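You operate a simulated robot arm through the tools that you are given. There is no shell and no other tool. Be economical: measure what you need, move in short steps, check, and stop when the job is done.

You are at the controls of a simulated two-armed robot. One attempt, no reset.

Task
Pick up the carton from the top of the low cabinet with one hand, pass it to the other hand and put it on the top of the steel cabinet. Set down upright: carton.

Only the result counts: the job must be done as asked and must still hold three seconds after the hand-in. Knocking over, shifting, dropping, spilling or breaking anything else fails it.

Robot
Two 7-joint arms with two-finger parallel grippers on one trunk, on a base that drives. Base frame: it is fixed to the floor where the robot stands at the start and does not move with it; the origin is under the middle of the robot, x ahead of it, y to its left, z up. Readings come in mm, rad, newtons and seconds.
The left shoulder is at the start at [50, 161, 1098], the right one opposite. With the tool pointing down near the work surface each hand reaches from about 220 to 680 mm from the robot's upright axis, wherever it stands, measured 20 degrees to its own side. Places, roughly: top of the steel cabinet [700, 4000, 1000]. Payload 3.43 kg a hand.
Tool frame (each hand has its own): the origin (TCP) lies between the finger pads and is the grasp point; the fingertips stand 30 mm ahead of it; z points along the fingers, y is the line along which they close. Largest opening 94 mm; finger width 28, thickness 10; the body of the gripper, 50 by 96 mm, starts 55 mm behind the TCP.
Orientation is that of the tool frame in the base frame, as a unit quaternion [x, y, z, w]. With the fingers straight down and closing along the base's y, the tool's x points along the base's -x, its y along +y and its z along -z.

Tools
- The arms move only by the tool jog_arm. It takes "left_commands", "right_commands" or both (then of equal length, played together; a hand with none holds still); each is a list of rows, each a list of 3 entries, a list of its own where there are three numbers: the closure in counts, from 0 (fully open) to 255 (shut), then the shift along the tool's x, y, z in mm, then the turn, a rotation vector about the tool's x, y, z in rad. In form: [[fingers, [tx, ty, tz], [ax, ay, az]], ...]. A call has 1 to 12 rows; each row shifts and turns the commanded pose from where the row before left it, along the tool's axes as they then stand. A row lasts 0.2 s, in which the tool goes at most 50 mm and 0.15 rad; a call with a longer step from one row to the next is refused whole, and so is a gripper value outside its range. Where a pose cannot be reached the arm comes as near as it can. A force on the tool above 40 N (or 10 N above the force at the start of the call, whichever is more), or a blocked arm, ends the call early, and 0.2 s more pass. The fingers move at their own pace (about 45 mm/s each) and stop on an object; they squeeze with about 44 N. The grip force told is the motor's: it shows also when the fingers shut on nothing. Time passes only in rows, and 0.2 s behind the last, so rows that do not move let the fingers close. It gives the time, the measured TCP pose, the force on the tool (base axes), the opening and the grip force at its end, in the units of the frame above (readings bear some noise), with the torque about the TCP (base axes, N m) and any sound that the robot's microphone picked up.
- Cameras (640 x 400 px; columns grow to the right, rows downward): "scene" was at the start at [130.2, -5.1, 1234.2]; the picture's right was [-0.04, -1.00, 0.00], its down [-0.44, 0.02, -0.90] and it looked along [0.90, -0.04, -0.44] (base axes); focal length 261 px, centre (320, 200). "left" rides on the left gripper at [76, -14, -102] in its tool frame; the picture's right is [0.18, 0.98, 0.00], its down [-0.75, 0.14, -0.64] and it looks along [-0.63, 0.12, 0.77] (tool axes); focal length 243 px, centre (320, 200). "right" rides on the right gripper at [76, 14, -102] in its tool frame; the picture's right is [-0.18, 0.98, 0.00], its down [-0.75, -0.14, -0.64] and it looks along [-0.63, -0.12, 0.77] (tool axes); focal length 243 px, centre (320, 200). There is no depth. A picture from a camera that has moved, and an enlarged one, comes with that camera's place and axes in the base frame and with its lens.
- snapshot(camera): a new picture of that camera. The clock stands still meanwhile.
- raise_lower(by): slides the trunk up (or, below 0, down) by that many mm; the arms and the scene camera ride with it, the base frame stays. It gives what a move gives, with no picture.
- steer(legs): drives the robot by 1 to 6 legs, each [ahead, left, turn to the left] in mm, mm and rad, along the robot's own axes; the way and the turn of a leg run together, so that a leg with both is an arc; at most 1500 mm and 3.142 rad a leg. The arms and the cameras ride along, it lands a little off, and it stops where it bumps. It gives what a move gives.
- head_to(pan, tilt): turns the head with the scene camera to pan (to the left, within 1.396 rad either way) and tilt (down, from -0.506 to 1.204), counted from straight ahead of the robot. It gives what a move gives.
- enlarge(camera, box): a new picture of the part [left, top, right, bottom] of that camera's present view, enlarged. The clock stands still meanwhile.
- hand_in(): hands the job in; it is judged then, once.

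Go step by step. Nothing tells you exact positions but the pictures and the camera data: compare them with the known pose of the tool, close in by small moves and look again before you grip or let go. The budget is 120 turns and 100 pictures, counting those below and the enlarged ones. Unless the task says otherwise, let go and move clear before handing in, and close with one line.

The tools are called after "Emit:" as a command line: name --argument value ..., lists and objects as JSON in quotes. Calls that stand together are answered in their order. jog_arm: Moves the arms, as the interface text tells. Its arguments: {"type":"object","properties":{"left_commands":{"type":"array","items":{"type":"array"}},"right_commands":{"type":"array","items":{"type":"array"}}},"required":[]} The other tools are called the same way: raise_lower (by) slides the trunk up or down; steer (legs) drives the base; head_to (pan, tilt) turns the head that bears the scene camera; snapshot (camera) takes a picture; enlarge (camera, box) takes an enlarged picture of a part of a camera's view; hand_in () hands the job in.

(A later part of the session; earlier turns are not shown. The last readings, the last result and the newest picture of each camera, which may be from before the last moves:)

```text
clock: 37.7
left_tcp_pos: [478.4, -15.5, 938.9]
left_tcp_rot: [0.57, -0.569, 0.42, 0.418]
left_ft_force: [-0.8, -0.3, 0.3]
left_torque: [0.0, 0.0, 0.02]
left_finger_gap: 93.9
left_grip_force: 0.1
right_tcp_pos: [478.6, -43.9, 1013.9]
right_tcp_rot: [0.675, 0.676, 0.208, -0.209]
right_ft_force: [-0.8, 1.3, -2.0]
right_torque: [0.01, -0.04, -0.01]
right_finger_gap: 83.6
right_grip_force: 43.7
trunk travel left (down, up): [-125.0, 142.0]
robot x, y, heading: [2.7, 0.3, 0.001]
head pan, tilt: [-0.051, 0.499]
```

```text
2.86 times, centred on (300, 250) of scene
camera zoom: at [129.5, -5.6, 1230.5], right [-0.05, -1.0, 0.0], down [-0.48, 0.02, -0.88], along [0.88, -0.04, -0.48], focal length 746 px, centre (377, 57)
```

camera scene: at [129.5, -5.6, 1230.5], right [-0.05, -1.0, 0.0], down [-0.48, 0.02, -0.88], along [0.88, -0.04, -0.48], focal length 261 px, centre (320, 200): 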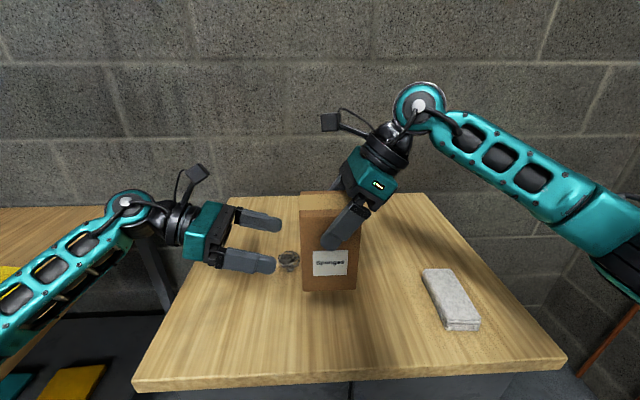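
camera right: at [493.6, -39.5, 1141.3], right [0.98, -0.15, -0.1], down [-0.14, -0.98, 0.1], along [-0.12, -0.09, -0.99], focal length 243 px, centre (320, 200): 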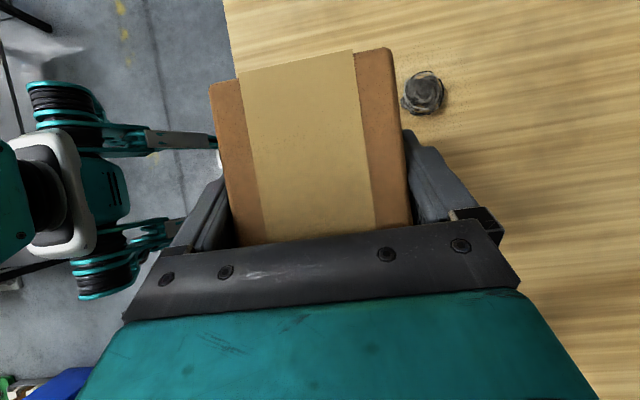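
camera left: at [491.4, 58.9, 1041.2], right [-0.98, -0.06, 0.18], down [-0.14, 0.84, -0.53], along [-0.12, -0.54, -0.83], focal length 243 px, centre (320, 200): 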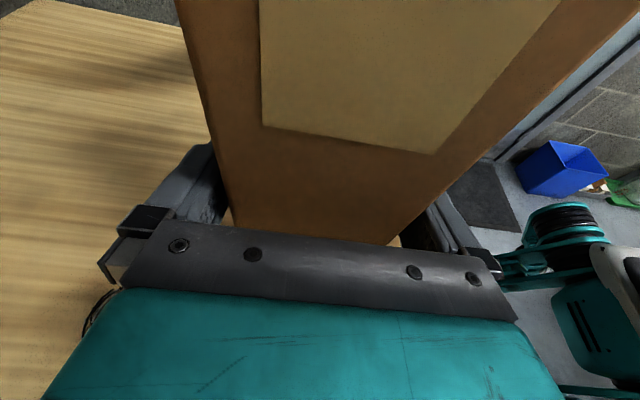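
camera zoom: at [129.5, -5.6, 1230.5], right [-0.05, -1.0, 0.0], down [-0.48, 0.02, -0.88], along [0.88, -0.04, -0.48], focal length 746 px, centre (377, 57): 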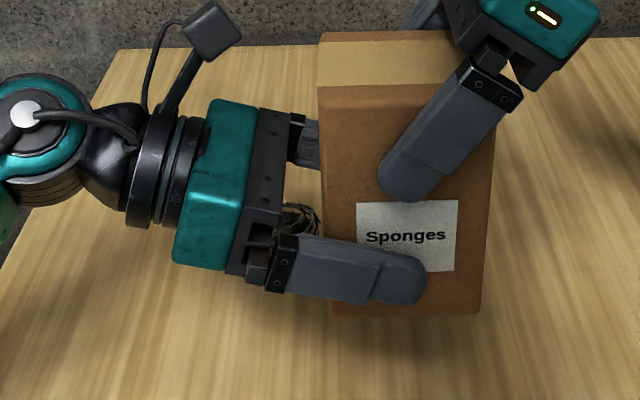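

Good straddle. I go 9 mm deeper and close the left fingers while the right still holds.

Emit:
jog_arm --left_commands '[[0, [0, 0, 5], [0, 0, 0]], [0, [0, 0, 4], [0, 0, 0]], [0, [0, 0, 0], [0, 0, 0]], [255, [0, 0, 0], [0, 0, 0]], [255, [0, 0, 0], [0, 0, 0]], [255, [0, 0, 0], [0, 0, 0]], [255, [0, 0, 0], [0, 0, 0]], [255, [0, 0, 0], [0, 0, 0]], [255, [0, 0, 0], [0, 0, 0]]]'

Emit:
enlarge --camera "scene" --box '[200, 180, 400, 320]'

```text
clock: 39.7
left_tcp_pos: [477.8, -23.7, 935.8]
left_tcp_rot: [0.57, -0.569, 0.42, 0.419]
left_ft_force: [4.6, -2.4, 0.0]
left_torque: [0.1, 0.1, 0.0]
left_finger_gap: 83.7
left_grip_force: 43.5
right_tcp_pos: [477.8, -44.3, 1013.5]
right_tcp_rot: [0.675, 0.676, 0.209, -0.209]
right_ft_force: [-4.8, 2.5, -0.9]
right_torque: [0.04, 0.29, 0.1]
right_finger_gap: 83.8
right_grip_force: 43.8
trunk travel left (down, up): [-125.0, 142.0]
robot x, y, heading: [0.6, 0.6, 0.002]
head pan, tilt: [-0.051, 0.499]
```

```text
2.86 times, centred on (300, 250) of scene
camera zoom: at [129.5, -5.6, 1230.5], right [-0.05, -1.0, 0.0], down [-0.48, 0.02, -0.88], along [0.88, -0.04, -0.48], focal length 746 px, centre (377, 57)
```

zoom: 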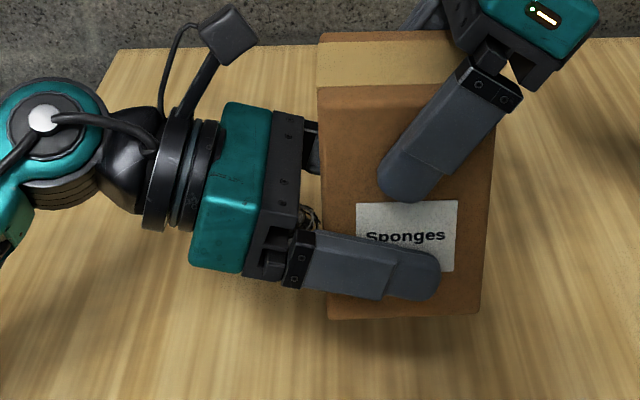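

Both hands hold the carton (83.7 mm each). For a safe drive I keep both grips, raise the trunk and look around for the way to the steel cabinet.

Emit:
raise_lower --by 100

Emit:
head_to --pan 1.35 --tilt 0.35

Emit:
snapshot --camera "scene"

Emit:
snapshot --camera "left"

```text
clock: 41.0
left_tcp_pos: [477.2, -25.4, 1035.7]
left_tcp_rot: [0.57, -0.568, 0.42, 0.419]
left_ft_force: [7.1, -3.5, -0.7]
left_torque: [0.08, 0.31, -0.02]
left_finger_gap: 84.0
left_grip_force: 44.2
right_tcp_pos: [477.3, -44.7, 1113.3]
right_tcp_rot: [0.675, 0.676, 0.209, -0.209]
right_ft_force: [-6.0, 3.2, -1.0]
right_torque: [0.15, 0.2, 0.15]
right_finger_gap: 83.8
right_grip_force: 44.0
trunk travel left (down, up): [-225.0, 42.0]
robot x, y, heading: [-0.6, -1.7, 0.002]
head pan, tilt: [-0.051, 0.499]
```

```text
clock: 42.5
left_tcp_pos: [477.5, -26.0, 1035.1]
left_tcp_rot: [0.57, -0.569, 0.419, 0.418]
left_ft_force: [9.2, -3.1, -1.3]
left_torque: [0.11, 0.4, -0.03]
left_finger_gap: 83.5
left_grip_force: 44.6
right_tcp_pos: [477.7, -43.8, 1112.3]
right_tcp_rot: [0.675, 0.676, 0.209, -0.209]
right_ft_force: [-8.5, 3.2, 0.4]
right_torque: [0.13, 0.24, 0.2]
right_finger_gap: 83.8
right_grip_force: 44.4
trunk travel left (down, up): [-225.0, 42.0]
robot x, y, heading: [-1.5, -1.0, 0.002]
head pan, tilt: [1.349, 0.351]
```

```text
66 pictures are left
camera scene: at [59.2, 89.8, 1344.2], right [0.98, -0.22, 0.0], down [-0.08, -0.34, -0.94], along [0.21, 0.92, -0.34], focal length 261 px, centre (320, 200)
```

scene: 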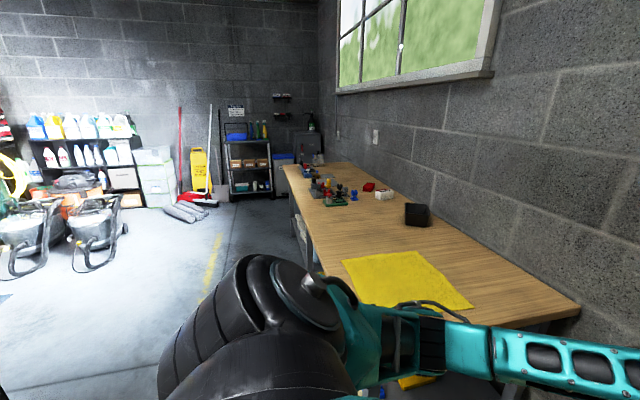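

```text
65 pictures are left
camera left: at [491.3, 50.4, 1138.8], right [-0.98, -0.06, 0.18], down [-0.14, 0.84, -0.53], along [-0.12, -0.55, -0.83], focal length 243 px, centre (320, 200)
```

left: 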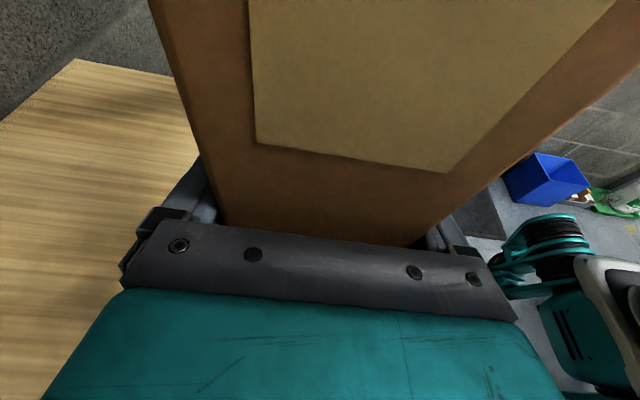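

The two arms slowly build force against each other. I check that a null move (re-basing both commands) relieves it.

Emit:
jog_arm --left_commands '[[255, [0, -0.7, 0], [0, 0, 0]], [255, [0, 0, 0], [0, 0, 0]]]' --right_commands '[[255, [0, 0, 0], [0, 0, 0]], [255, [0, 0, 0], [0, 0, 0]]]'

```text
clock: 43.1
left_tcp_pos: [479.0, -24.9, 1035.2]
left_tcp_rot: [-0.569, 0.569, -0.42, -0.419]
left_ft_force: [4.2, -1.9, -0.7]
left_torque: [-0.01, 0.06, -0.13]
left_finger_gap: 83.9
left_grip_force: 44.0
right_tcp_pos: [478.8, -44.9, 1112.8]
right_tcp_rot: [0.675, 0.676, 0.209, -0.21]
right_ft_force: [-4.9, 2.1, -0.4]
right_torque: [0.2, 0.25, 0.18]
right_finger_gap: 83.7
right_grip_force: 44.0
trunk travel left (down, up): [-225.0, 42.0]
robot x, y, heading: [2.6, -2.2, -0.004]
head pan, tilt: [1.349, 0.351]
```

Relieved. The steel cabinet should appear near column 304, row 128; I enlarge there.

Emit:
enlarge --camera "scene" --box '[200, 80, 400, 240]'

```text
2.50 times, centred on (300, 160) of scene
camera zoom: at [59.1, 89.8, 1344.2], right [0.98, -0.22, 0.0], down [-0.08, -0.34, -0.94], along [0.21, 0.92, -0.34], focal length 652 px, centre (370, 300)
```

zoom: 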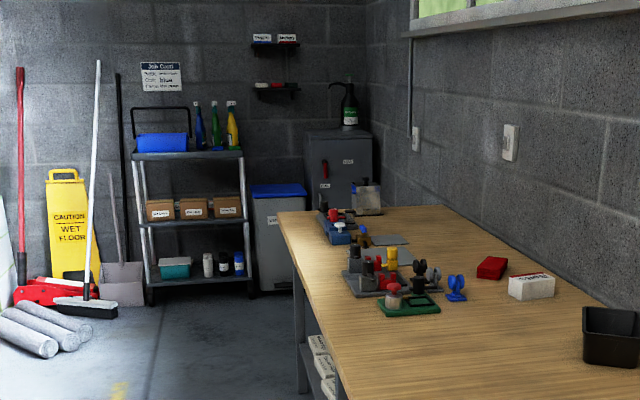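

The steel cabinet stands in the corner behind the bench, its top free except for a bottle at the right. I back away from the table first and check the grip.

Emit:
steer --legs '[[-420, 0, 0]]'

Emit:
snapshot --camera "left"

```text
clock: 45.7
left_tcp_pos: [57.6, -25.0, 1036.3]
left_tcp_rot: [0.571, -0.569, 0.419, 0.418]
left_ft_force: [-2.9, 0.5, -0.3]
left_torque: [-0.04, -0.12, -0.11]
left_finger_gap: 83.7
left_grip_force: 44.4
right_tcp_pos: [56.6, -45.2, 1113.0]
right_tcp_rot: [0.675, 0.676, 0.209, -0.208]
right_ft_force: [1.7, -0.1, -1.7]
right_torque: [0.01, -0.07, 0.04]
right_finger_gap: 83.8
right_grip_force: 44.0
trunk travel left (down, up): [-225.0, 42.0]
robot x, y, heading: [-423.9, -4.2, 0.005]
head pan, tilt: [1.349, 0.351]
```

```text
63 pictures are left
camera left: at [71.0, 51.0, 1139.1], right [-0.98, -0.06, 0.18], down [-0.14, 0.84, -0.53], along [-0.12, -0.55, -0.83], focal length 243 px, centre (320, 200)
```

left: 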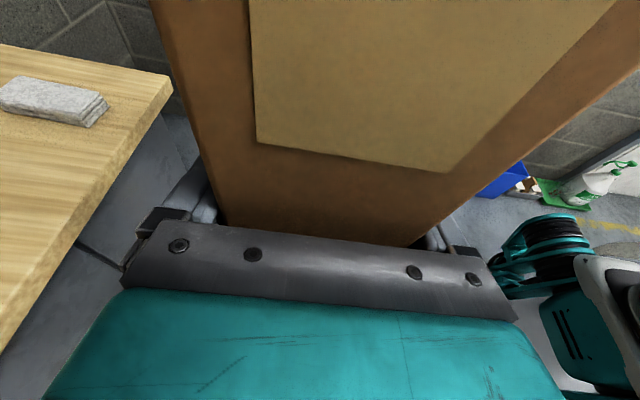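

The grip is unchanged. I turn left to face along the aisle and look ahead.

Emit:
steer --legs '[[0, 0, 1.571]]'

Emit:
head_to --pan -0.2 --tilt 0.3

Emit:
snapshot --camera "scene"

```text
clock: 49.9
left_tcp_pos: [-395.1, 478.2, 1034.8]
left_tcp_rot: [0.805, 0.0, 0.593, 0.001]
left_ft_force: [-0.6, 1.1, -1.3]
left_torque: [-0.04, -0.01, -0.06]
left_finger_gap: 83.9
left_grip_force: 43.9
right_tcp_pos: [-375.6, 477.3, 1113.6]
right_tcp_rot: [0.001, 0.955, 0.0, -0.296]
right_ft_force: [0.3, -1.7, -0.9]
right_torque: [-0.05, 0.04, 0.05]
right_finger_gap: 83.7
right_grip_force: 43.4
trunk travel left (down, up): [-225.0, 42.0]
robot x, y, heading: [-417.4, 1.5, 1.567]
head pan, tilt: [1.349, 0.351]
```

```text
clock: 51.6
left_tcp_pos: [-394.0, 477.0, 1037.0]
left_tcp_rot: [0.805, 0.0, 0.593, 0.001]
left_ft_force: [-0.5, 0.3, -0.5]
left_torque: [0.0, -0.01, -0.06]
left_finger_gap: 83.9
left_grip_force: 44.5
right_tcp_pos: [-377.5, 476.5, 1113.2]
right_tcp_rot: [0.001, 0.955, 0.001, -0.297]
right_ft_force: [0.4, -0.4, -0.8]
right_torque: [-0.11, -0.06, 0.06]
right_finger_gap: 84.1
right_grip_force: 44.1
trunk travel left (down, up): [-225.0, 42.0]
robot x, y, heading: [-418.6, 0.9, 1.572]
head pan, tilt: [-0.201, 0.3]
```

```text
62 pictures are left
camera scene: at [-403.3, 130.0, 1348.9], right [0.98, -0.2, 0.0], down [-0.06, -0.29, -0.96], along [0.19, 0.94, -0.3], focal length 261 px, centre (320, 200)
```

scene: 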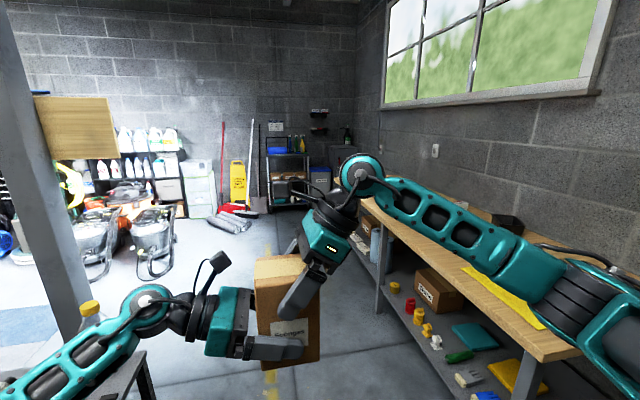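

Something with a bottle stands close at the left front. I look there before driving.

Emit:
head_to --pan 0.7 --tilt 0.6

Emit:
snapshot --camera "scene"

Emit:
head_to --pan -0.8 --tilt 0.6

Emit:
snapshot --camera "scene"

```text
clock: 52.8
left_tcp_pos: [-394.6, 478.3, 1035.2]
left_tcp_rot: [0.805, 0.001, 0.593, -0.001]
left_ft_force: [-0.3, 1.2, 0.9]
left_torque: [0.01, -0.04, -0.09]
left_finger_gap: 83.5
left_grip_force: 44.3
right_tcp_pos: [-376.5, 477.7, 1113.2]
right_tcp_rot: [0.0, 0.955, 0.001, -0.296]
right_ft_force: [0.2, -0.4, -1.0]
right_torque: [-0.04, 0.01, 0.09]
right_finger_gap: 83.7
right_grip_force: 44.0
trunk travel left (down, up): [-225.0, 42.0]
robot x, y, heading: [-419.3, -2.4, 1.571]
head pan, tilt: [0.7, 0.6]
```

```text
61 pictures are left
camera scene: at [-478.7, 106.2, 1321.4], right [0.77, 0.64, 0.0], down [0.36, -0.43, -0.83], along [-0.53, 0.63, -0.56], focal length 261 px, centre (320, 200)
```

scene: 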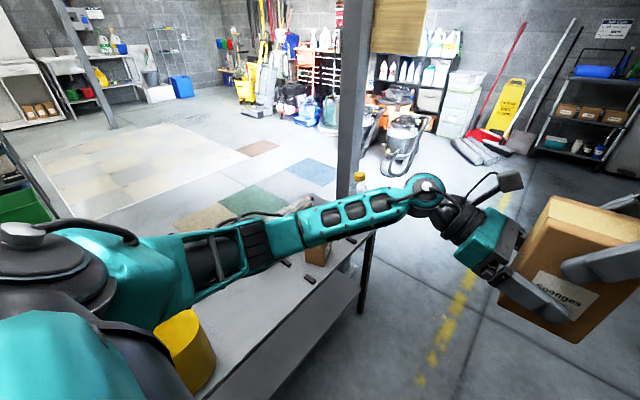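

```text
clock: 54.4
left_tcp_pos: [-394.5, 478.0, 1035.3]
left_tcp_rot: [0.806, 0.0, 0.592, 0.0]
left_ft_force: [-1.1, 0.5, -0.4]
left_torque: [-0.02, -0.01, -0.07]
left_finger_gap: 83.9
left_grip_force: 44.1
right_tcp_pos: [-375.8, 477.8, 1113.1]
right_tcp_rot: [0.0, 0.955, 0.0, -0.296]
right_ft_force: [-0.4, -1.5, -0.3]
right_torque: [-0.03, 0.0, 0.05]
right_finger_gap: 84.0
right_grip_force: 43.9
trunk travel left (down, up): [-225.0, 42.0]
robot x, y, heading: [-418.8, -4.3, 1.574]
head pan, tilt: [-0.799, 0.6]
```

```text
60 pictures are left
camera scene: at [-358.5, 100.1, 1321.4], right [0.7, -0.72, 0.0], down [-0.4, -0.39, -0.83], along [0.59, 0.58, -0.56], focal length 261 px, centre (320, 200)
```

scene: 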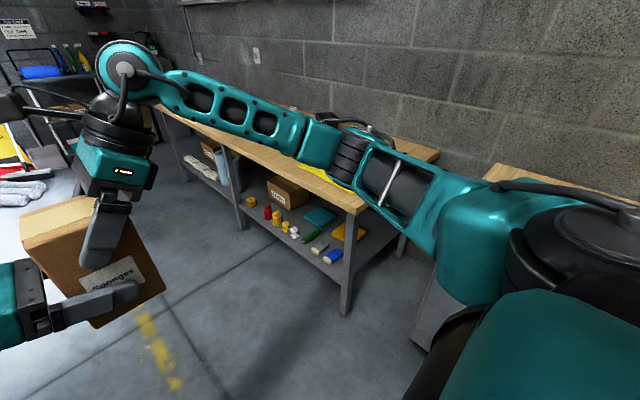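

A cart stands close on my left (edge near x≈-700), so I sidestep right 250 mm, then drive ahead along the aisle in pieces.

Emit:
steer --legs '[[0, -250, 0], [700, 0, 0]]'

Emit:
head_to --pan -0.15 --tilt 0.4

Emit:
snapshot --camera "scene"

```text
clock: 59.6
left_tcp_pos: [-142.2, 1174.9, 1035.1]
left_tcp_rot: [0.805, -0.001, 0.593, 0.001]
left_ft_force: [0.3, 1.8, -1.0]
left_torque: [-0.02, 0.01, -0.03]
left_finger_gap: 83.8
left_grip_force: 43.8
right_tcp_pos: [-122.8, 1174.7, 1112.2]
right_tcp_rot: [0.001, 0.956, 0.001, -0.295]
right_ft_force: [0.2, -1.2, -0.4]
right_torque: [-0.05, 0.02, 0.09]
right_finger_gap: 83.8
right_grip_force: 44.0
trunk travel left (down, up): [-225.0, 42.0]
robot x, y, heading: [-165.5, 694.3, 1.571]
head pan, tilt: [-0.799, 0.6]
```

```text
clock: 60.6
left_tcp_pos: [-141.5, 1173.9, 1035.4]
left_tcp_rot: [0.805, -0.001, 0.593, 0.001]
left_ft_force: [-0.3, 0.5, 0.1]
left_torque: [0.0, -0.01, -0.02]
left_finger_gap: 84.1
left_grip_force: 44.1
right_tcp_pos: [-122.6, 1174.5, 1113.4]
right_tcp_rot: [0.002, 0.955, 0.001, -0.296]
right_ft_force: [0.6, -0.2, -0.8]
right_torque: [-0.04, 0.01, 0.03]
right_finger_gap: 83.7
right_grip_force: 44.2
trunk travel left (down, up): [-225.0, 42.0]
robot x, y, heading: [-169.0, 692.7, 1.564]
head pan, tilt: [-0.15, 0.4]
```

```text
59 pictures are left
camera scene: at [-155.9, 826.5, 1339.6], right [0.99, -0.15, 0.0], down [-0.06, -0.38, -0.92], along [0.14, 0.91, -0.39], focal length 261 px, centre (320, 200)
```

scene: 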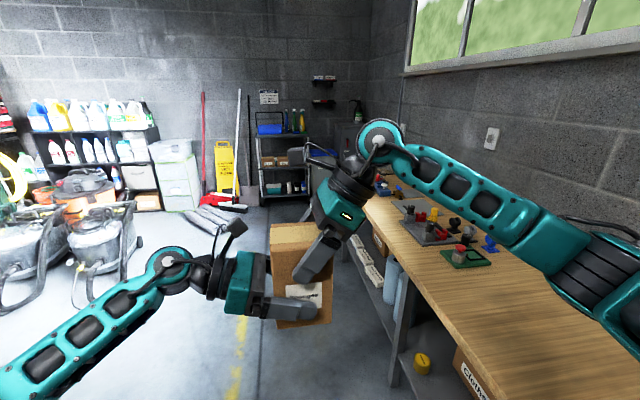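

The way is clear. I continue ahead 1450 mm.

Emit:
steer --legs '[[1450, 0, 0]]'

Emit:
head_to --pan -0.6 --tilt 0.35

Emit:
snapshot --camera "scene"

```text
clock: 67.8
left_tcp_pos: [-126.7, 2623.7, 1034.9]
left_tcp_rot: [0.805, -0.005, 0.593, 0.004]
left_ft_force: [-0.8, 0.5, -1.0]
left_torque: [-0.02, 0.01, -0.08]
left_finger_gap: 83.7
left_grip_force: 44.4
right_tcp_pos: [-108.7, 2622.9, 1113.9]
right_tcp_rot: [0.005, 0.955, 0.002, -0.296]
right_ft_force: [-0.5, -1.6, -1.0]
right_torque: [-0.08, 0.01, 0.08]
right_finger_gap: 83.9
right_grip_force: 44.0
trunk travel left (down, up): [-225.0, 42.0]
robot x, y, heading: [-160.6, 2144.9, 1.563]
head pan, tilt: [-0.15, 0.4]
```

```text
clock: 68.7
left_tcp_pos: [-127.6, 2622.6, 1036.4]
left_tcp_rot: [0.805, -0.004, 0.593, 0.003]
left_ft_force: [-0.7, 0.0, -1.7]
left_torque: [-0.01, -0.01, 0.0]
left_finger_gap: 83.7
left_grip_force: 44.1
right_tcp_pos: [-107.8, 2622.7, 1113.8]
right_tcp_rot: [0.006, 0.955, 0.002, -0.297]
right_ft_force: [-0.9, -1.3, -1.1]
right_torque: [-0.01, -0.02, 0.02]
right_finger_gap: 83.6
right_grip_force: 44.0
trunk travel left (down, up): [-225.0, 42.0]
robot x, y, heading: [-159.3, 2144.5, 1.558]
head pan, tilt: [-0.6, 0.351]
```

```text
58 pictures are left
camera scene: at [-105.6, 2260.4, 1344.1], right [0.82, -0.57, 0.0], down [-0.2, -0.28, -0.94], along [0.54, 0.77, -0.34], focal length 261 px, centre (320, 200)
```

scene: 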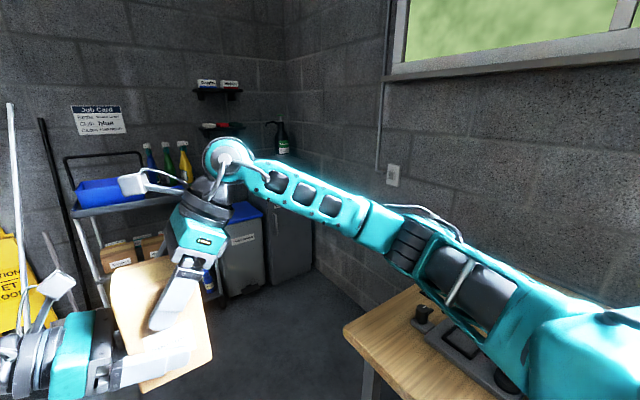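

The cabinet area is ahead to the right. Here is free space, so now I complete the pass: the right hand opens and backs off along its own axis.

Emit:
jog_arm --right_commands '[[0, [0, 0, 0], [0, 0, 0]], [0, [0, 0, 0], [0, 0, 0]], [0, [0, 0, 0], [0, 0, 0]], [0, [0, 0, 0], [0, 0, 0]]]' --left_commands '[[255, [0, 0, 0], [0, 0, 0]], [255, [0, 0, 0], [0, 0, 0]], [255, [0, 0, 0], [0, 0, 0]], [255, [0, 0, 0], [0, 0, 0]]]'

Emit:
snapshot --camera "right"

Emit:
snapshot --camera "left"

```text
clock: 69.7
left_tcp_pos: [-127.6, 2623.6, 1036.3]
left_tcp_rot: [0.805, -0.005, 0.593, 0.004]
left_ft_force: [0.0, 0.2, -1.4]
left_torque: [0.0, 0.05, 0.0]
left_finger_gap: 84.0
left_grip_force: 43.9
right_tcp_pos: [-107.4, 2622.0, 1113.1]
right_tcp_rot: [0.006, 0.955, 0.002, -0.296]
right_ft_force: [0.4, 0.2, 0.1]
right_torque: [0.0, -0.01, 0.0]
right_finger_gap: 93.9
right_grip_force: 0.1
trunk travel left (down, up): [-225.0, 42.0]
robot x, y, heading: [-159.4, 2143.9, 1.558]
head pan, tilt: [-0.6, 0.351]
```

```text
57 pictures are left
camera right: at [-112.1, 2636.7, 1241.1], right [0.16, 0.98, -0.1], down [0.98, -0.15, 0.1], along [0.09, -0.12, -0.99], focal length 243 px, centre (320, 200)
```

right: 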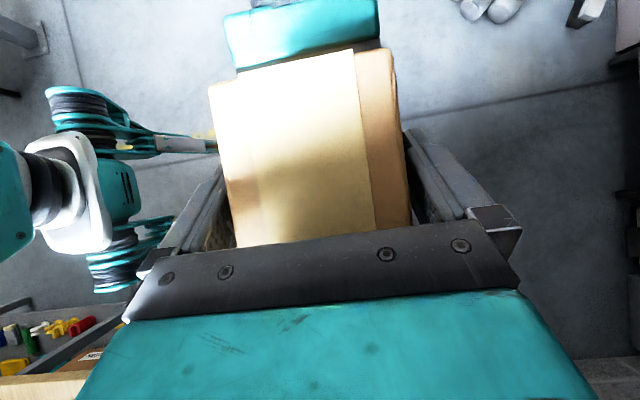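

```text
56 pictures are left
camera left: at [-203.2, 2637.9, 1138.8], right [0.04, -0.98, 0.18], down [-0.84, -0.13, -0.53], along [0.54, -0.12, -0.83], focal length 243 px, centre (320, 200)
```

left: 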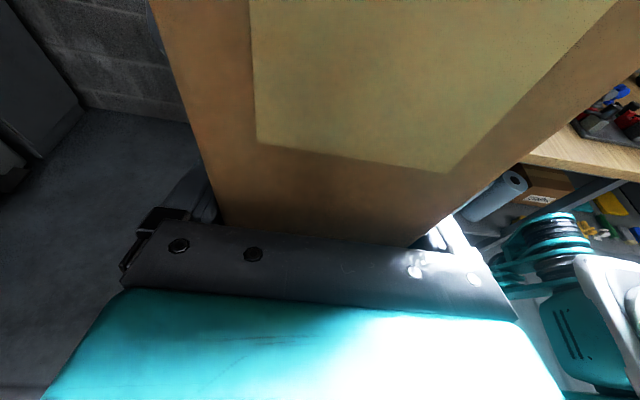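

Left hold is unchanged. The right hand backs off and is tucked away to the right.

Emit:
jog_arm --right_commands '[[0, [0, 0, -10], [0, 0, 0]], [0, [0, 0, -20], [0, 0, 0]], [0, [0, 0, -25], [0, 0, 0]], [0, [0, 0, -35], [0, 0, 0]], [0, [0, 0, -35], [0, 0, 0]], [0, [0, 0, 0], [0, 0, 0]]]'

Emit:
jog_arm --right_commands '[[0, [-22, -15, -15], [0, 0, 0]], [0, [-22, -28, -15], [0, 0, 0]], [0, [-22, -28, -15], [0, 0, 0]], [0, [-22, -28, -15], [0, 0, 0]], [0, [-22, -28, -15], [0, 0, 0]], [0, [-22, -28, -15], [0, 0, 0]], [0, [-22, -28, -15], [0, 0, 0]], [0, [0, 0, 0], [0, 0, 0]]]'

Emit:
snapshot --camera "scene"

```text
clock: 71.1
left_tcp_pos: [-128.0, 2623.4, 1035.1]
left_tcp_rot: [0.805, -0.004, 0.593, 0.003]
left_ft_force: [-0.2, -0.2, -1.7]
left_torque: [-0.04, 0.0, 0.0]
left_finger_gap: 83.8
left_grip_force: 44.6
right_tcp_pos: [-36.3, 2623.2, 1217.7]
right_tcp_rot: [0.005, 0.955, 0.001, -0.296]
right_ft_force: [0.8, 0.6, -0.1]
right_torque: [0.02, -0.01, -0.04]
right_finger_gap: 93.9
right_grip_force: 0.1
trunk travel left (down, up): [-225.0, 42.0]
robot x, y, heading: [-152.8, 2144.9, 1.562]
head pan, tilt: [-0.6, 0.351]
```

```text
clock: 72.9
left_tcp_pos: [-128.9, 2624.3, 1035.6]
left_tcp_rot: [0.805, -0.003, 0.594, 0.003]
left_ft_force: [0.6, 0.7, -1.0]
left_torque: [0.01, 0.01, 0.01]
left_finger_gap: 84.2
left_grip_force: 44.0
right_tcp_pos: [145.1, 2437.8, 1216.0]
right_tcp_rot: [0.005, 0.955, 0.002, -0.296]
right_ft_force: [0.4, 1.0, -0.6]
right_torque: [0.01, -0.01, 0.0]
right_finger_gap: 94.0
right_grip_force: 0.1
trunk travel left (down, up): [-225.0, 42.0]
robot x, y, heading: [-155.5, 2143.8, 1.557]
head pan, tilt: [-0.6, 0.351]
```

```text
55 pictures are left
camera scene: at [-105.6, 2260.8, 1344.1], right [0.82, -0.57, 0.0], down [-0.2, -0.28, -0.94], along [0.54, 0.77, -0.34], focal length 261 px, centre (320, 200)
```

scene: 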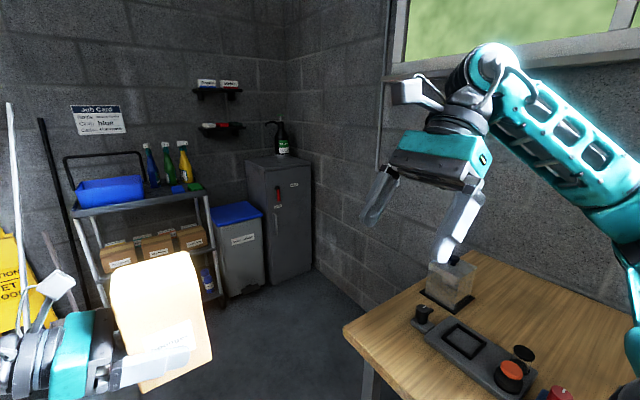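

Now the cabinet is in plain view; I enlarge it to measure its top and where the bottle stands.

Emit:
enlarge --camera "scene" --box '[190, 100, 350, 320]'

```text
1.82 times, centred on (270, 210) of scene
camera zoom: at [-105.6, 2260.8, 1344.1], right [0.82, -0.57, 0.0], down [-0.2, -0.28, -0.94], along [0.54, 0.77, -0.34], focal length 474 px, centre (411, 182)
```

zoom: 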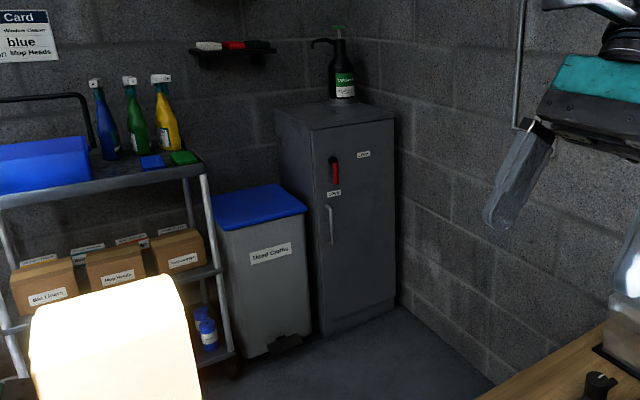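

The cabinet measures about x 590–970, front edge y≈3900, top somewhere between 915 and 1000, with a bottle in the rear right corner; target spot about (720, 4030). I first fold the right arm closer to the body (hand upright again) so it clears the wall.

Emit:
jog_arm --right_commands '[[0, [0, 0, 0], [0, -0.15, 0]], [0, [0, 0, 0], [0, -0.15, 0]], [0, [0, 0, 0], [0, -0.15, 0]], [0, [0, 0, 0], [0, -0.15, 0]], [0, [10, 0, 0], [0, 0, -0.1428]], [0, [0, 0, 0], [0, 0, -0.1428]], [0, [0, 0, 0], [0, 0, -0.1428]], [0, [0, 0, 0], [0, 0, -0.1428]], [0, [0, 0, 0], [0, 0, -0.1428]], [0, [0, 0, 0], [0, 0, -0.1428]], [0, [0, 0, 0], [0, 0, -0.1428]], [0, [0, 0, 0], [0, 0, -0.1428]]]'

Emit:
jog_arm --right_commands '[[0, [0, 0, 0], [0, 0, -0.1428]], [0, [0, 0, 0], [0, 0, -0.1428]], [0, [0, 0, 0], [0, 0, -0.1428]], [0, [0, 25, 0], [0, 0, 0]], [0, [0, 25, 0], [0, 0, 0]], [0, [0, 20, 0], [0, 0, 0]], [0, [0, 0, 0], [0, 0, 0]]]'

Emit:
head_to --pan -1.0 --tilt 0.7

Emit:
snapshot --camera "scene"

```text
clock: 75.5
left_tcp_pos: [-126.3, 2622.7, 1035.9]
left_tcp_rot: [0.806, -0.004, 0.592, 0.003]
left_ft_force: [0.3, -0.3, -1.8]
left_torque: [-0.02, 0.02, -0.02]
left_finger_gap: 83.7
left_grip_force: 43.5
right_tcp_pos: [135.3, 2437.2, 1216.6]
right_tcp_rot: [-0.537, 0.843, 0.0, 0.0]
right_ft_force: [1.3, 0.5, 0.4]
right_torque: [-0.01, 0.0, 0.02]
right_finger_gap: 93.9
right_grip_force: 0.0
trunk travel left (down, up): [-225.0, 42.0]
robot x, y, heading: [-154.5, 2143.0, 1.558]
head pan, tilt: [-0.6, 0.351]
```

```text
clock: 77.1
left_tcp_pos: [-127.9, 2623.3, 1036.1]
left_tcp_rot: [0.806, -0.005, 0.593, 0.003]
left_ft_force: [0.3, 0.6, -1.4]
left_torque: [0.0, 0.04, 0.01]
left_finger_gap: 83.9
left_grip_force: 43.9
right_tcp_pos: [67.7, 2439.1, 1215.9]
right_tcp_rot: [-0.703, 0.711, -0.001, 0.0]
right_ft_force: [-0.1, 0.0, -0.4]
right_torque: [-0.01, -0.01, -0.04]
right_finger_gap: 94.0
right_grip_force: 0.0
trunk travel left (down, up): [-225.0, 42.0]
robot x, y, heading: [-161.7, 2146.1, 1.557]
head pan, tilt: [-0.6, 0.351]
```

```text
clock: 78.0
left_tcp_pos: [-127.2, 2622.5, 1035.5]
left_tcp_rot: [0.805, -0.004, 0.593, 0.003]
left_ft_force: [0.6, 0.3, -1.2]
left_torque: [0.01, 0.02, -0.02]
left_finger_gap: 83.8
left_grip_force: 43.5
right_tcp_pos: [66.5, 2438.8, 1216.9]
right_tcp_rot: [-0.703, 0.711, 0.0, 0.0]
right_ft_force: [-0.5, 0.2, 0.4]
right_torque: [0.02, -0.01, 0.03]
right_finger_gap: 94.1
right_grip_force: 0.0
trunk travel left (down, up): [-225.0, 42.0]
robot x, y, heading: [-155.0, 2145.0, 1.56]
head pan, tilt: [-1.0, 0.7]
```

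```text
53 pictures are left
camera scene: at [-87.0, 2229.3, 1312.8], right [0.53, -0.85, 0.0], down [-0.55, -0.34, -0.77], along [0.65, 0.41, -0.64], focal length 261 px, centre (320, 200)
```

scene: 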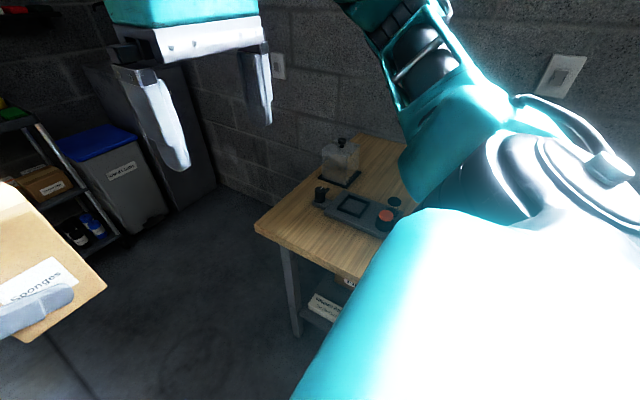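

The bench ends at y≈2650 and the right arm is folded. I drive ahead to y≈3070, then sidestep right into the gap part of the way.

Emit:
steer --legs '[[925, 0, 0.01], [0, -400, 0]]'

Emit:
head_to --pan -0.5 --tilt 0.5

Emit:
snapshot --camera "scene"

```text
clock: 85.0
left_tcp_pos: [287.5, 3542.8, 1036.2]
left_tcp_rot: [0.806, -0.007, 0.592, 0.005]
left_ft_force: [0.2, 0.0, -1.8]
left_torque: [-0.02, 0.0, 0.04]
left_finger_gap: 83.9
left_grip_force: 44.2
right_tcp_pos: [480.9, 3356.6, 1215.9]
right_tcp_rot: [-0.701, 0.713, 0.001, 0.0]
right_ft_force: [-0.1, 0.8, 0.6]
right_torque: [-0.01, 0.02, -0.05]
right_finger_gap: 94.2
right_grip_force: 0.1
trunk travel left (down, up): [-225.0, 42.0]
robot x, y, heading: [252.0, 3063.7, 1.548]
head pan, tilt: [-1.0, 0.7]
```

```text
clock: 85.9
left_tcp_pos: [287.8, 3543.0, 1036.2]
left_tcp_rot: [0.805, -0.007, 0.593, 0.005]
left_ft_force: [0.9, 0.5, -1.7]
left_torque: [-0.01, 0.04, 0.0]
left_finger_gap: 83.8
left_grip_force: 44.3
right_tcp_pos: [480.5, 3356.4, 1217.2]
right_tcp_rot: [-0.7, 0.714, -0.001, 0.0]
right_ft_force: [-0.9, -0.4, 0.3]
right_torque: [0.0, -0.02, 0.01]
right_finger_gap: 93.9
right_grip_force: 0.2
trunk travel left (down, up): [-225.0, 42.0]
robot x, y, heading: [254.7, 3064.6, 1.551]
head pan, tilt: [-0.499, 0.499]
```

```text
52 pictures are left
camera scene: at [298.7, 3182.9, 1330.4], right [0.87, -0.49, 0.0], down [-0.24, -0.42, -0.88], along [0.43, 0.76, -0.48], focal length 261 px, centre (320, 200)
```

scene: 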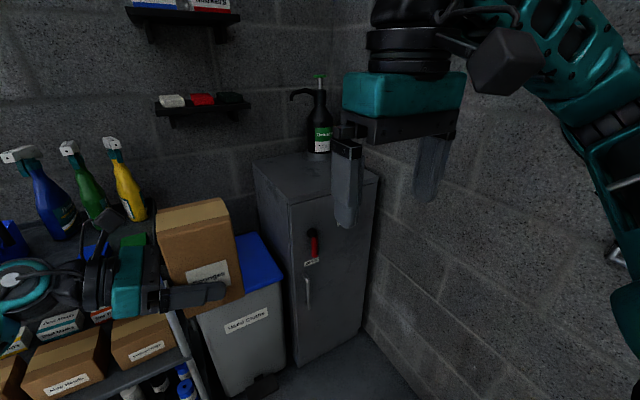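

Fixing the cabinet by two views: top spans about x 587–957, y 3884–4298, at z≈912 (the 1000 was rough); bottle at about (897, 4245). Target (700, 4020). I extend the left hand 80 mm forward slowly, then sidestep and turn slightly right.

Emit:
jog_arm --left_commands '[[255, [0, -5, 0], [0, 0, 0]], [255, [0, -8, 0], [0, 0, 0]], [255, [0, -8, 0], [0, 0, 0]], [255, [0, -8, 0], [0, 0, 0]], [255, [0, -8, 0], [0, 0, 0]], [255, [0, -8, 0], [0, 0, 0]], [255, [0, -8, 0], [0, 0, 0]], [255, [0, -8, 0], [0, 0, 0]], [255, [0, -8, 0], [0, 0, 0]], [255, [0, -8, 0], [0, 0, 0]], [255, [0, -3, 0], [0, 0, 0]], [255, [0, 0, 0], [0, 0, 0]]]'

Emit:
steer --legs '[[0, -145, 0], [0, 0, -0.25]]'

Emit:
head_to --pan -0.1 --tilt 0.6

Emit:
snapshot --camera "scene"

```text
clock: 88.5
left_tcp_pos: [288.6, 3621.6, 1035.1]
left_tcp_rot: [0.805, -0.007, 0.593, 0.005]
left_ft_force: [-0.2, -0.2, -1.1]
left_torque: [0.01, -0.02, -0.07]
left_finger_gap: 83.7
left_grip_force: 44.0
right_tcp_pos: [479.7, 3356.7, 1215.2]
right_tcp_rot: [-0.701, 0.713, 0.0, 0.0]
right_ft_force: [-0.4, 0.9, 0.3]
right_torque: [0.05, -0.04, 0.01]
right_finger_gap: 94.3
right_grip_force: 0.0
trunk travel left (down, up): [-225.0, 42.0]
robot x, y, heading: [256.1, 3065.9, 1.554]
head pan, tilt: [-0.499, 0.499]
```

```text
clock: 90.7
left_tcp_pos: [572.8, 3593.8, 1035.9]
left_tcp_rot: [0.799, -0.106, 0.587, 0.078]
left_ft_force: [0.6, 0.6, -1.0]
left_torque: [0.0, 0.0, 0.01]
left_finger_gap: 83.9
left_grip_force: 43.9
right_tcp_pos: [692.5, 3289.3, 1216.3]
right_tcp_rot: [-0.607, 0.795, 0.0, 0.0]
right_ft_force: [0.6, 0.4, -1.0]
right_torque: [0.02, 0.04, -0.01]
right_finger_gap: 94.1
right_grip_force: 0.0
trunk travel left (down, up): [-225.0, 42.0]
robot x, y, heading: [402.0, 3061.3, 1.303]
head pan, tilt: [-0.499, 0.499]
```

```text
clock: 91.6
left_tcp_pos: [572.9, 3594.1, 1035.3]
left_tcp_rot: [0.798, -0.107, 0.587, 0.079]
left_ft_force: [-0.4, -0.3, -1.4]
left_torque: [-0.02, 0.04, 0.0]
left_finger_gap: 83.7
left_grip_force: 43.8
right_tcp_pos: [692.4, 3289.4, 1215.1]
right_tcp_rot: [-0.607, 0.795, 0.0, 0.0]
right_ft_force: [0.4, -1.0, 0.7]
right_torque: [0.02, 0.01, 0.02]
right_finger_gap: 94.2
right_grip_force: 0.0
trunk travel left (down, up): [-225.0, 42.0]
robot x, y, heading: [401.8, 3064.6, 1.299]
head pan, tilt: [-0.099, 0.6]
```

```text
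51 pictures are left
camera scene: at [441.3, 3182.4, 1321.4], right [0.93, -0.36, 0.0], down [-0.2, -0.53, -0.83], along [0.3, 0.77, -0.56], focal length 261 px, centre (320, 200)
```

scene: 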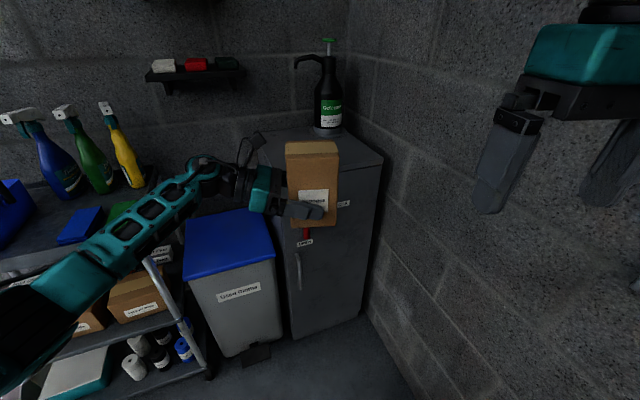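

The left forearm should pass above the bin and well right of the bottles. I raise the trunk 40 mm more for clearance and drive 250 mm, then look.

Emit:
raise_lower --by 40

Emit:
steer --legs '[[250, 0, 0]]'

Emit:
head_to --pan 0.5 --tilt 0.7

Emit:
snapshot --camera "scene"

Emit:
head_to --pan -0.3 --tilt 0.7

Emit:
snapshot --camera "scene"

```text
clock: 92.4
left_tcp_pos: [572.6, 3593.0, 1075.0]
left_tcp_rot: [0.798, -0.107, 0.588, 0.079]
left_ft_force: [0.7, 0.8, -1.4]
left_torque: [0.04, 0.02, 0.0]
left_finger_gap: 83.8
left_grip_force: 44.0
right_tcp_pos: [691.3, 3288.5, 1254.5]
right_tcp_rot: [-0.606, 0.795, 0.0, 0.001]
right_ft_force: [0.2, -0.4, -0.2]
right_torque: [0.0, 0.01, 0.03]
right_finger_gap: 94.2
right_grip_force: 0.1
trunk travel left (down, up): [-265.0, 2.0]
robot x, y, heading: [403.1, 3062.0, 1.304]
head pan, tilt: [-0.099, 0.6]
```

```text
clock: 94.2
left_tcp_pos: [605.2, 3816.7, 1091.5]
left_tcp_rot: [0.788, -0.115, 0.602, 0.068]
left_ft_force: [-0.1, 0.0, -1.1]
left_torque: [0.01, 0.0, 0.0]
left_finger_gap: 83.7
left_grip_force: 43.9
right_tcp_pos: [720.3, 3508.7, 1271.1]
right_tcp_rot: [-0.605, 0.796, -0.004, 0.022]
right_ft_force: [0.0, 0.4, -0.1]
right_torque: [0.03, 0.02, 0.0]
right_finger_gap: 94.0
right_grip_force: 0.0
trunk travel left (down, up): [-265.0, 2.0]
robot x, y, heading: [463.8, 3298.5, 1.304]
head pan, tilt: [-0.099, 0.6]
```

```text
clock: 95.2
left_tcp_pos: [605.8, 3816.8, 1091.9]
left_tcp_rot: [0.787, -0.114, 0.602, 0.069]
left_ft_force: [0.1, -0.3, -2.3]
left_torque: [0.03, 0.01, -0.02]
left_finger_gap: 83.9
left_grip_force: 44.1
right_tcp_pos: [719.3, 3510.2, 1271.3]
right_tcp_rot: [-0.604, 0.797, -0.003, 0.02]
right_ft_force: [-0.4, 0.2, 0.2]
right_torque: [0.01, 0.03, 0.02]
right_finger_gap: 93.9
right_grip_force: 0.0
trunk travel left (down, up): [-265.0, 2.0]
robot x, y, heading: [465.4, 3302.4, 1.3]
head pan, tilt: [0.499, 0.7]
```

```text
50 pictures are left
camera scene: at [412.6, 3401.6, 1353.6], right [0.97, 0.23, 0.04], down [0.18, -0.61, -0.77], along [-0.15, 0.76, -0.64], focal length 261 px, centre (320, 200)
```

scene: 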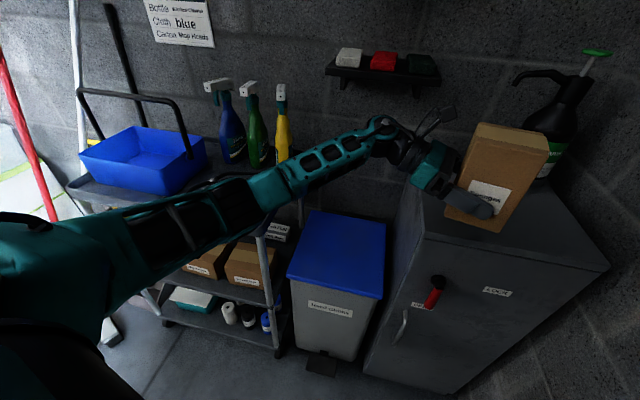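

```text
clock: 96.3
left_tcp_pos: [607.1, 3817.4, 1091.2]
left_tcp_rot: [0.787, -0.115, 0.602, 0.07]
left_ft_force: [-0.5, 0.2, -1.3]
left_torque: [-0.05, 0.02, -0.04]
left_finger_gap: 83.8
left_grip_force: 44.0
right_tcp_pos: [719.3, 3510.4, 1270.1]
right_tcp_rot: [-0.604, 0.797, -0.003, 0.021]
right_ft_force: [-0.9, -0.3, 0.1]
right_torque: [-0.03, -0.01, 0.0]
right_finger_gap: 94.1
right_grip_force: 0.0
trunk travel left (down, up): [-265.0, 2.0]
robot x, y, heading: [467.2, 3303.3, 1.302]
head pan, tilt: [-0.3, 0.7]
```

```text
49 pictures are left
camera scene: at [477.7, 3390.7, 1356.0], right [0.84, -0.54, 0.02], down [-0.32, -0.53, -0.79], along [0.44, 0.66, -0.61], focal length 261 px, centre (320, 200)
```

scene: 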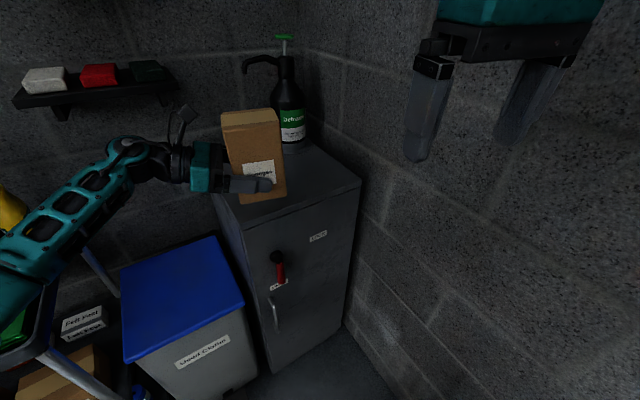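

The readings show the robot has tilted slightly, as if the front right wheel rode up on something. I look down at the floor.

Emit:
head_to --pan -0.6 --tilt 1.2

Emit:
snapshot --camera "scene"

Emit:
snapshot --camera "right"

```text
clock: 97.3
left_tcp_pos: [606.8, 3818.6, 1092.1]
left_tcp_rot: [0.787, -0.115, 0.602, 0.07]
left_ft_force: [-0.1, 0.0, -1.5]
left_torque: [-0.04, 0.0, 0.01]
left_finger_gap: 83.7
left_grip_force: 44.7
right_tcp_pos: [719.4, 3510.4, 1271.4]
right_tcp_rot: [-0.604, 0.796, -0.003, 0.021]
right_ft_force: [0.7, -0.6, 0.8]
right_torque: [-0.02, 0.0, -0.01]
right_finger_gap: 93.8
right_grip_force: 0.0
trunk travel left (down, up): [-265.0, 2.0]
robot x, y, heading: [463.4, 3301.1, 1.299]
head pan, tilt: [-0.6, 1.201]
```

```text
48 pictures are left
camera scene: at [476.2, 3356.2, 1319.3], right [0.65, -0.76, 0.01], down [-0.7, -0.59, -0.4], along [0.31, 0.25, -0.92], focal length 261 px, centre (320, 200)
```

scene: 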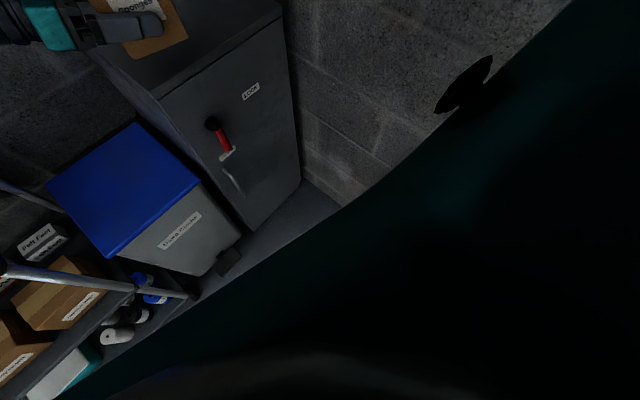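

```text
47 pictures are left
camera right: at [682.2, 3438.4, 1370.9], right [-0.9, 0.44, -0.02], down [0.31, 0.67, 0.67], along [0.31, 0.59, -0.74], focal length 243 px, centre (320, 200)
```

right: 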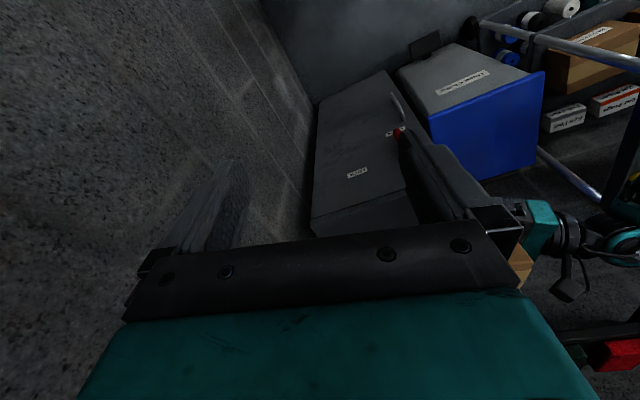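

Nothing loose is visible; the floor there just seems to rise slightly, which also explains the cabinet top at z≈945 by triangulation (front-left corner near (565, 3834)). I go on by a small 80 mm step and recheck.

Emit:
steer --legs '[[80, -20, 0]]'

Emit:
head_to --pan 0.0 --tilt 0.65

Emit:
snapshot --camera "scene"

```text
clock: 98.0
left_tcp_pos: [608.5, 3824.1, 1090.0]
left_tcp_rot: [0.788, -0.117, 0.599, 0.074]
left_ft_force: [-0.2, 0.5, -1.8]
left_torque: [0.0, 0.03, -0.02]
left_finger_gap: 83.9
left_grip_force: 43.8
right_tcp_pos: [720.9, 3515.3, 1274.1]
right_tcp_rot: [-0.597, 0.802, 0.001, 0.02]
right_ft_force: [0.3, -0.1, -0.4]
right_torque: [0.03, 0.01, 0.0]
right_finger_gap: 93.7
right_grip_force: 0.1
trunk travel left (down, up): [-265.0, 2.0]
robot x, y, heading: [461.3, 3308.5, 1.29]
head pan, tilt: [-0.6, 1.201]
stopped in leg 1: the robot was blocked; the commanded pose is now the measured one
```

```text
clock: 99.0
left_tcp_pos: [608.1, 3823.2, 1090.9]
left_tcp_rot: [0.787, -0.116, 0.602, 0.071]
left_ft_force: [0.6, 0.9, -1.2]
left_torque: [0.01, 0.03, -0.02]
left_finger_gap: 83.8
left_grip_force: 43.9
right_tcp_pos: [720.7, 3514.5, 1272.3]
right_tcp_rot: [-0.6, 0.8, -0.002, 0.02]
right_ft_force: [0.8, 0.0, -0.7]
right_torque: [0.0, 0.01, 0.0]
right_finger_gap: 94.2
right_grip_force: 0.1
trunk travel left (down, up): [-265.0, 2.0]
robot x, y, heading: [465.7, 3308.3, 1.297]
head pan, tilt: [0.0, 0.649]
```

```text
46 pictures are left
camera scene: at [454.2, 3408.7, 1359.6], right [0.96, -0.27, 0.03], down [-0.13, -0.57, -0.81], along [0.24, 0.78, -0.58], focal length 261 px, centre (320, 200)
```

scene: 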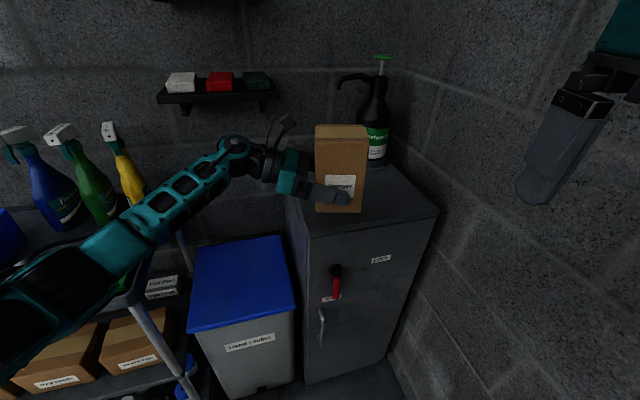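

The base is blocked by something I can't see yet, so I back off 120 mm right away and then inspect the floor around the base.

Emit:
steer --legs '[[-120, 0, 0]]'

Emit:
head_to --pan 0.3 --tilt 1.2

Emit:
snapshot --camera "scene"

Emit:
head_to --pan -1.1 --tilt 1.0

Emit:
snapshot --camera "scene"

```text
clock: 100.3
left_tcp_pos: [601.3, 3724.6, 1075.5]
left_tcp_rot: [0.795, -0.109, 0.591, 0.081]
left_ft_force: [0.1, 0.0, -1.8]
left_torque: [0.03, 0.02, 0.03]
left_finger_gap: 84.0
left_grip_force: 43.6
right_tcp_pos: [719.4, 3420.3, 1258.8]
right_tcp_rot: [-0.598, 0.802, -0.002, -0.001]
right_ft_force: [0.2, -0.8, -0.8]
right_torque: [0.01, 0.0, -0.02]
right_finger_gap: 94.1
right_grip_force: 0.2
trunk travel left (down, up): [-265.0, 2.0]
robot x, y, heading: [430.5, 3191.8, 1.302]
head pan, tilt: [0.0, 0.649]
```

```text
clock: 101.2
left_tcp_pos: [599.1, 3724.0, 1075.8]
left_tcp_rot: [0.795, -0.11, 0.591, 0.082]
left_ft_force: [0.2, -0.7, -1.4]
left_torque: [0.0, 0.05, 0.0]
left_finger_gap: 84.1
left_grip_force: 44.0
right_tcp_pos: [718.9, 3420.5, 1257.7]
right_tcp_rot: [-0.598, 0.801, -0.002, -0.001]
right_ft_force: [0.2, -0.2, 1.2]
right_torque: [-0.01, -0.01, -0.02]
right_finger_gap: 93.9
right_grip_force: 0.1
trunk travel left (down, up): [-265.0, 2.0]
robot x, y, heading: [430.6, 3195.8, 1.295]
head pan, tilt: [0.3, 1.201]
```

```text
45 pictures are left
camera scene: at [430.3, 3287.6, 1316.5], right [1.0, 0.02, 0.01], down [0.03, -0.93, -0.36], along [0.0, 0.36, -0.93], focal length 261 px, centre (320, 200)
```

scene: 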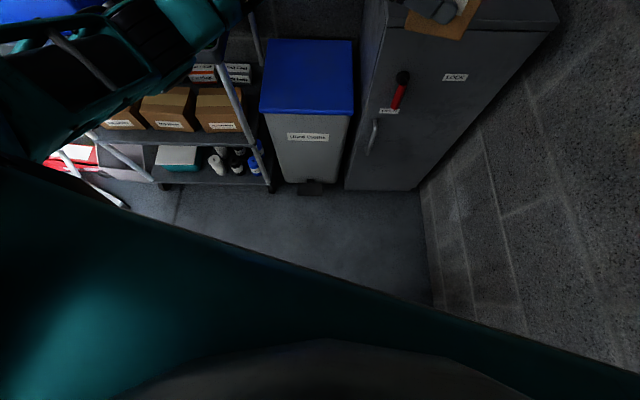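

```text
clock: 102.8
left_tcp_pos: [601.5, 3724.6, 1076.7]
left_tcp_rot: [0.796, -0.11, 0.59, 0.081]
left_ft_force: [0.0, -0.6, -1.9]
left_torque: [0.01, 0.01, 0.01]
left_finger_gap: 84.0
left_grip_force: 44.4
right_tcp_pos: [718.1, 3419.8, 1257.6]
right_tcp_rot: [-0.598, 0.802, -0.002, 0.0]
right_ft_force: [-0.7, 0.5, 0.3]
right_torque: [0.01, 0.0, 0.03]
right_finger_gap: 94.0
right_grip_force: 0.1
trunk travel left (down, up): [-265.0, 2.0]
robot x, y, heading: [435.5, 3191.4, 1.292]
head pan, tilt: [-1.1, 1.0]
```

```text
44 pictures are left
camera scene: at [499.9, 3245.5, 1330.0], right [0.2, -0.98, 0.0], down [-0.82, -0.17, -0.55], along [0.54, 0.1, -0.84], focal length 261 px, centre (320, 200)
```

scene: 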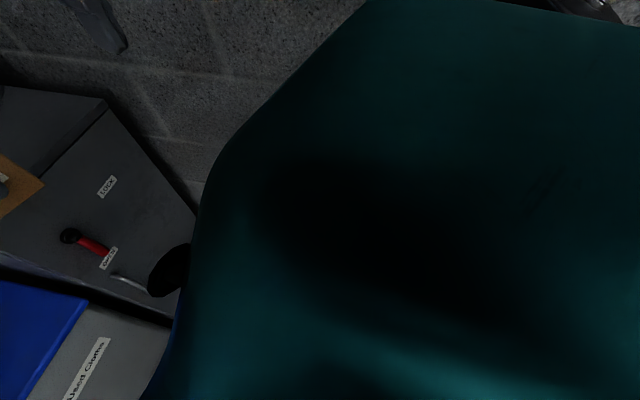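

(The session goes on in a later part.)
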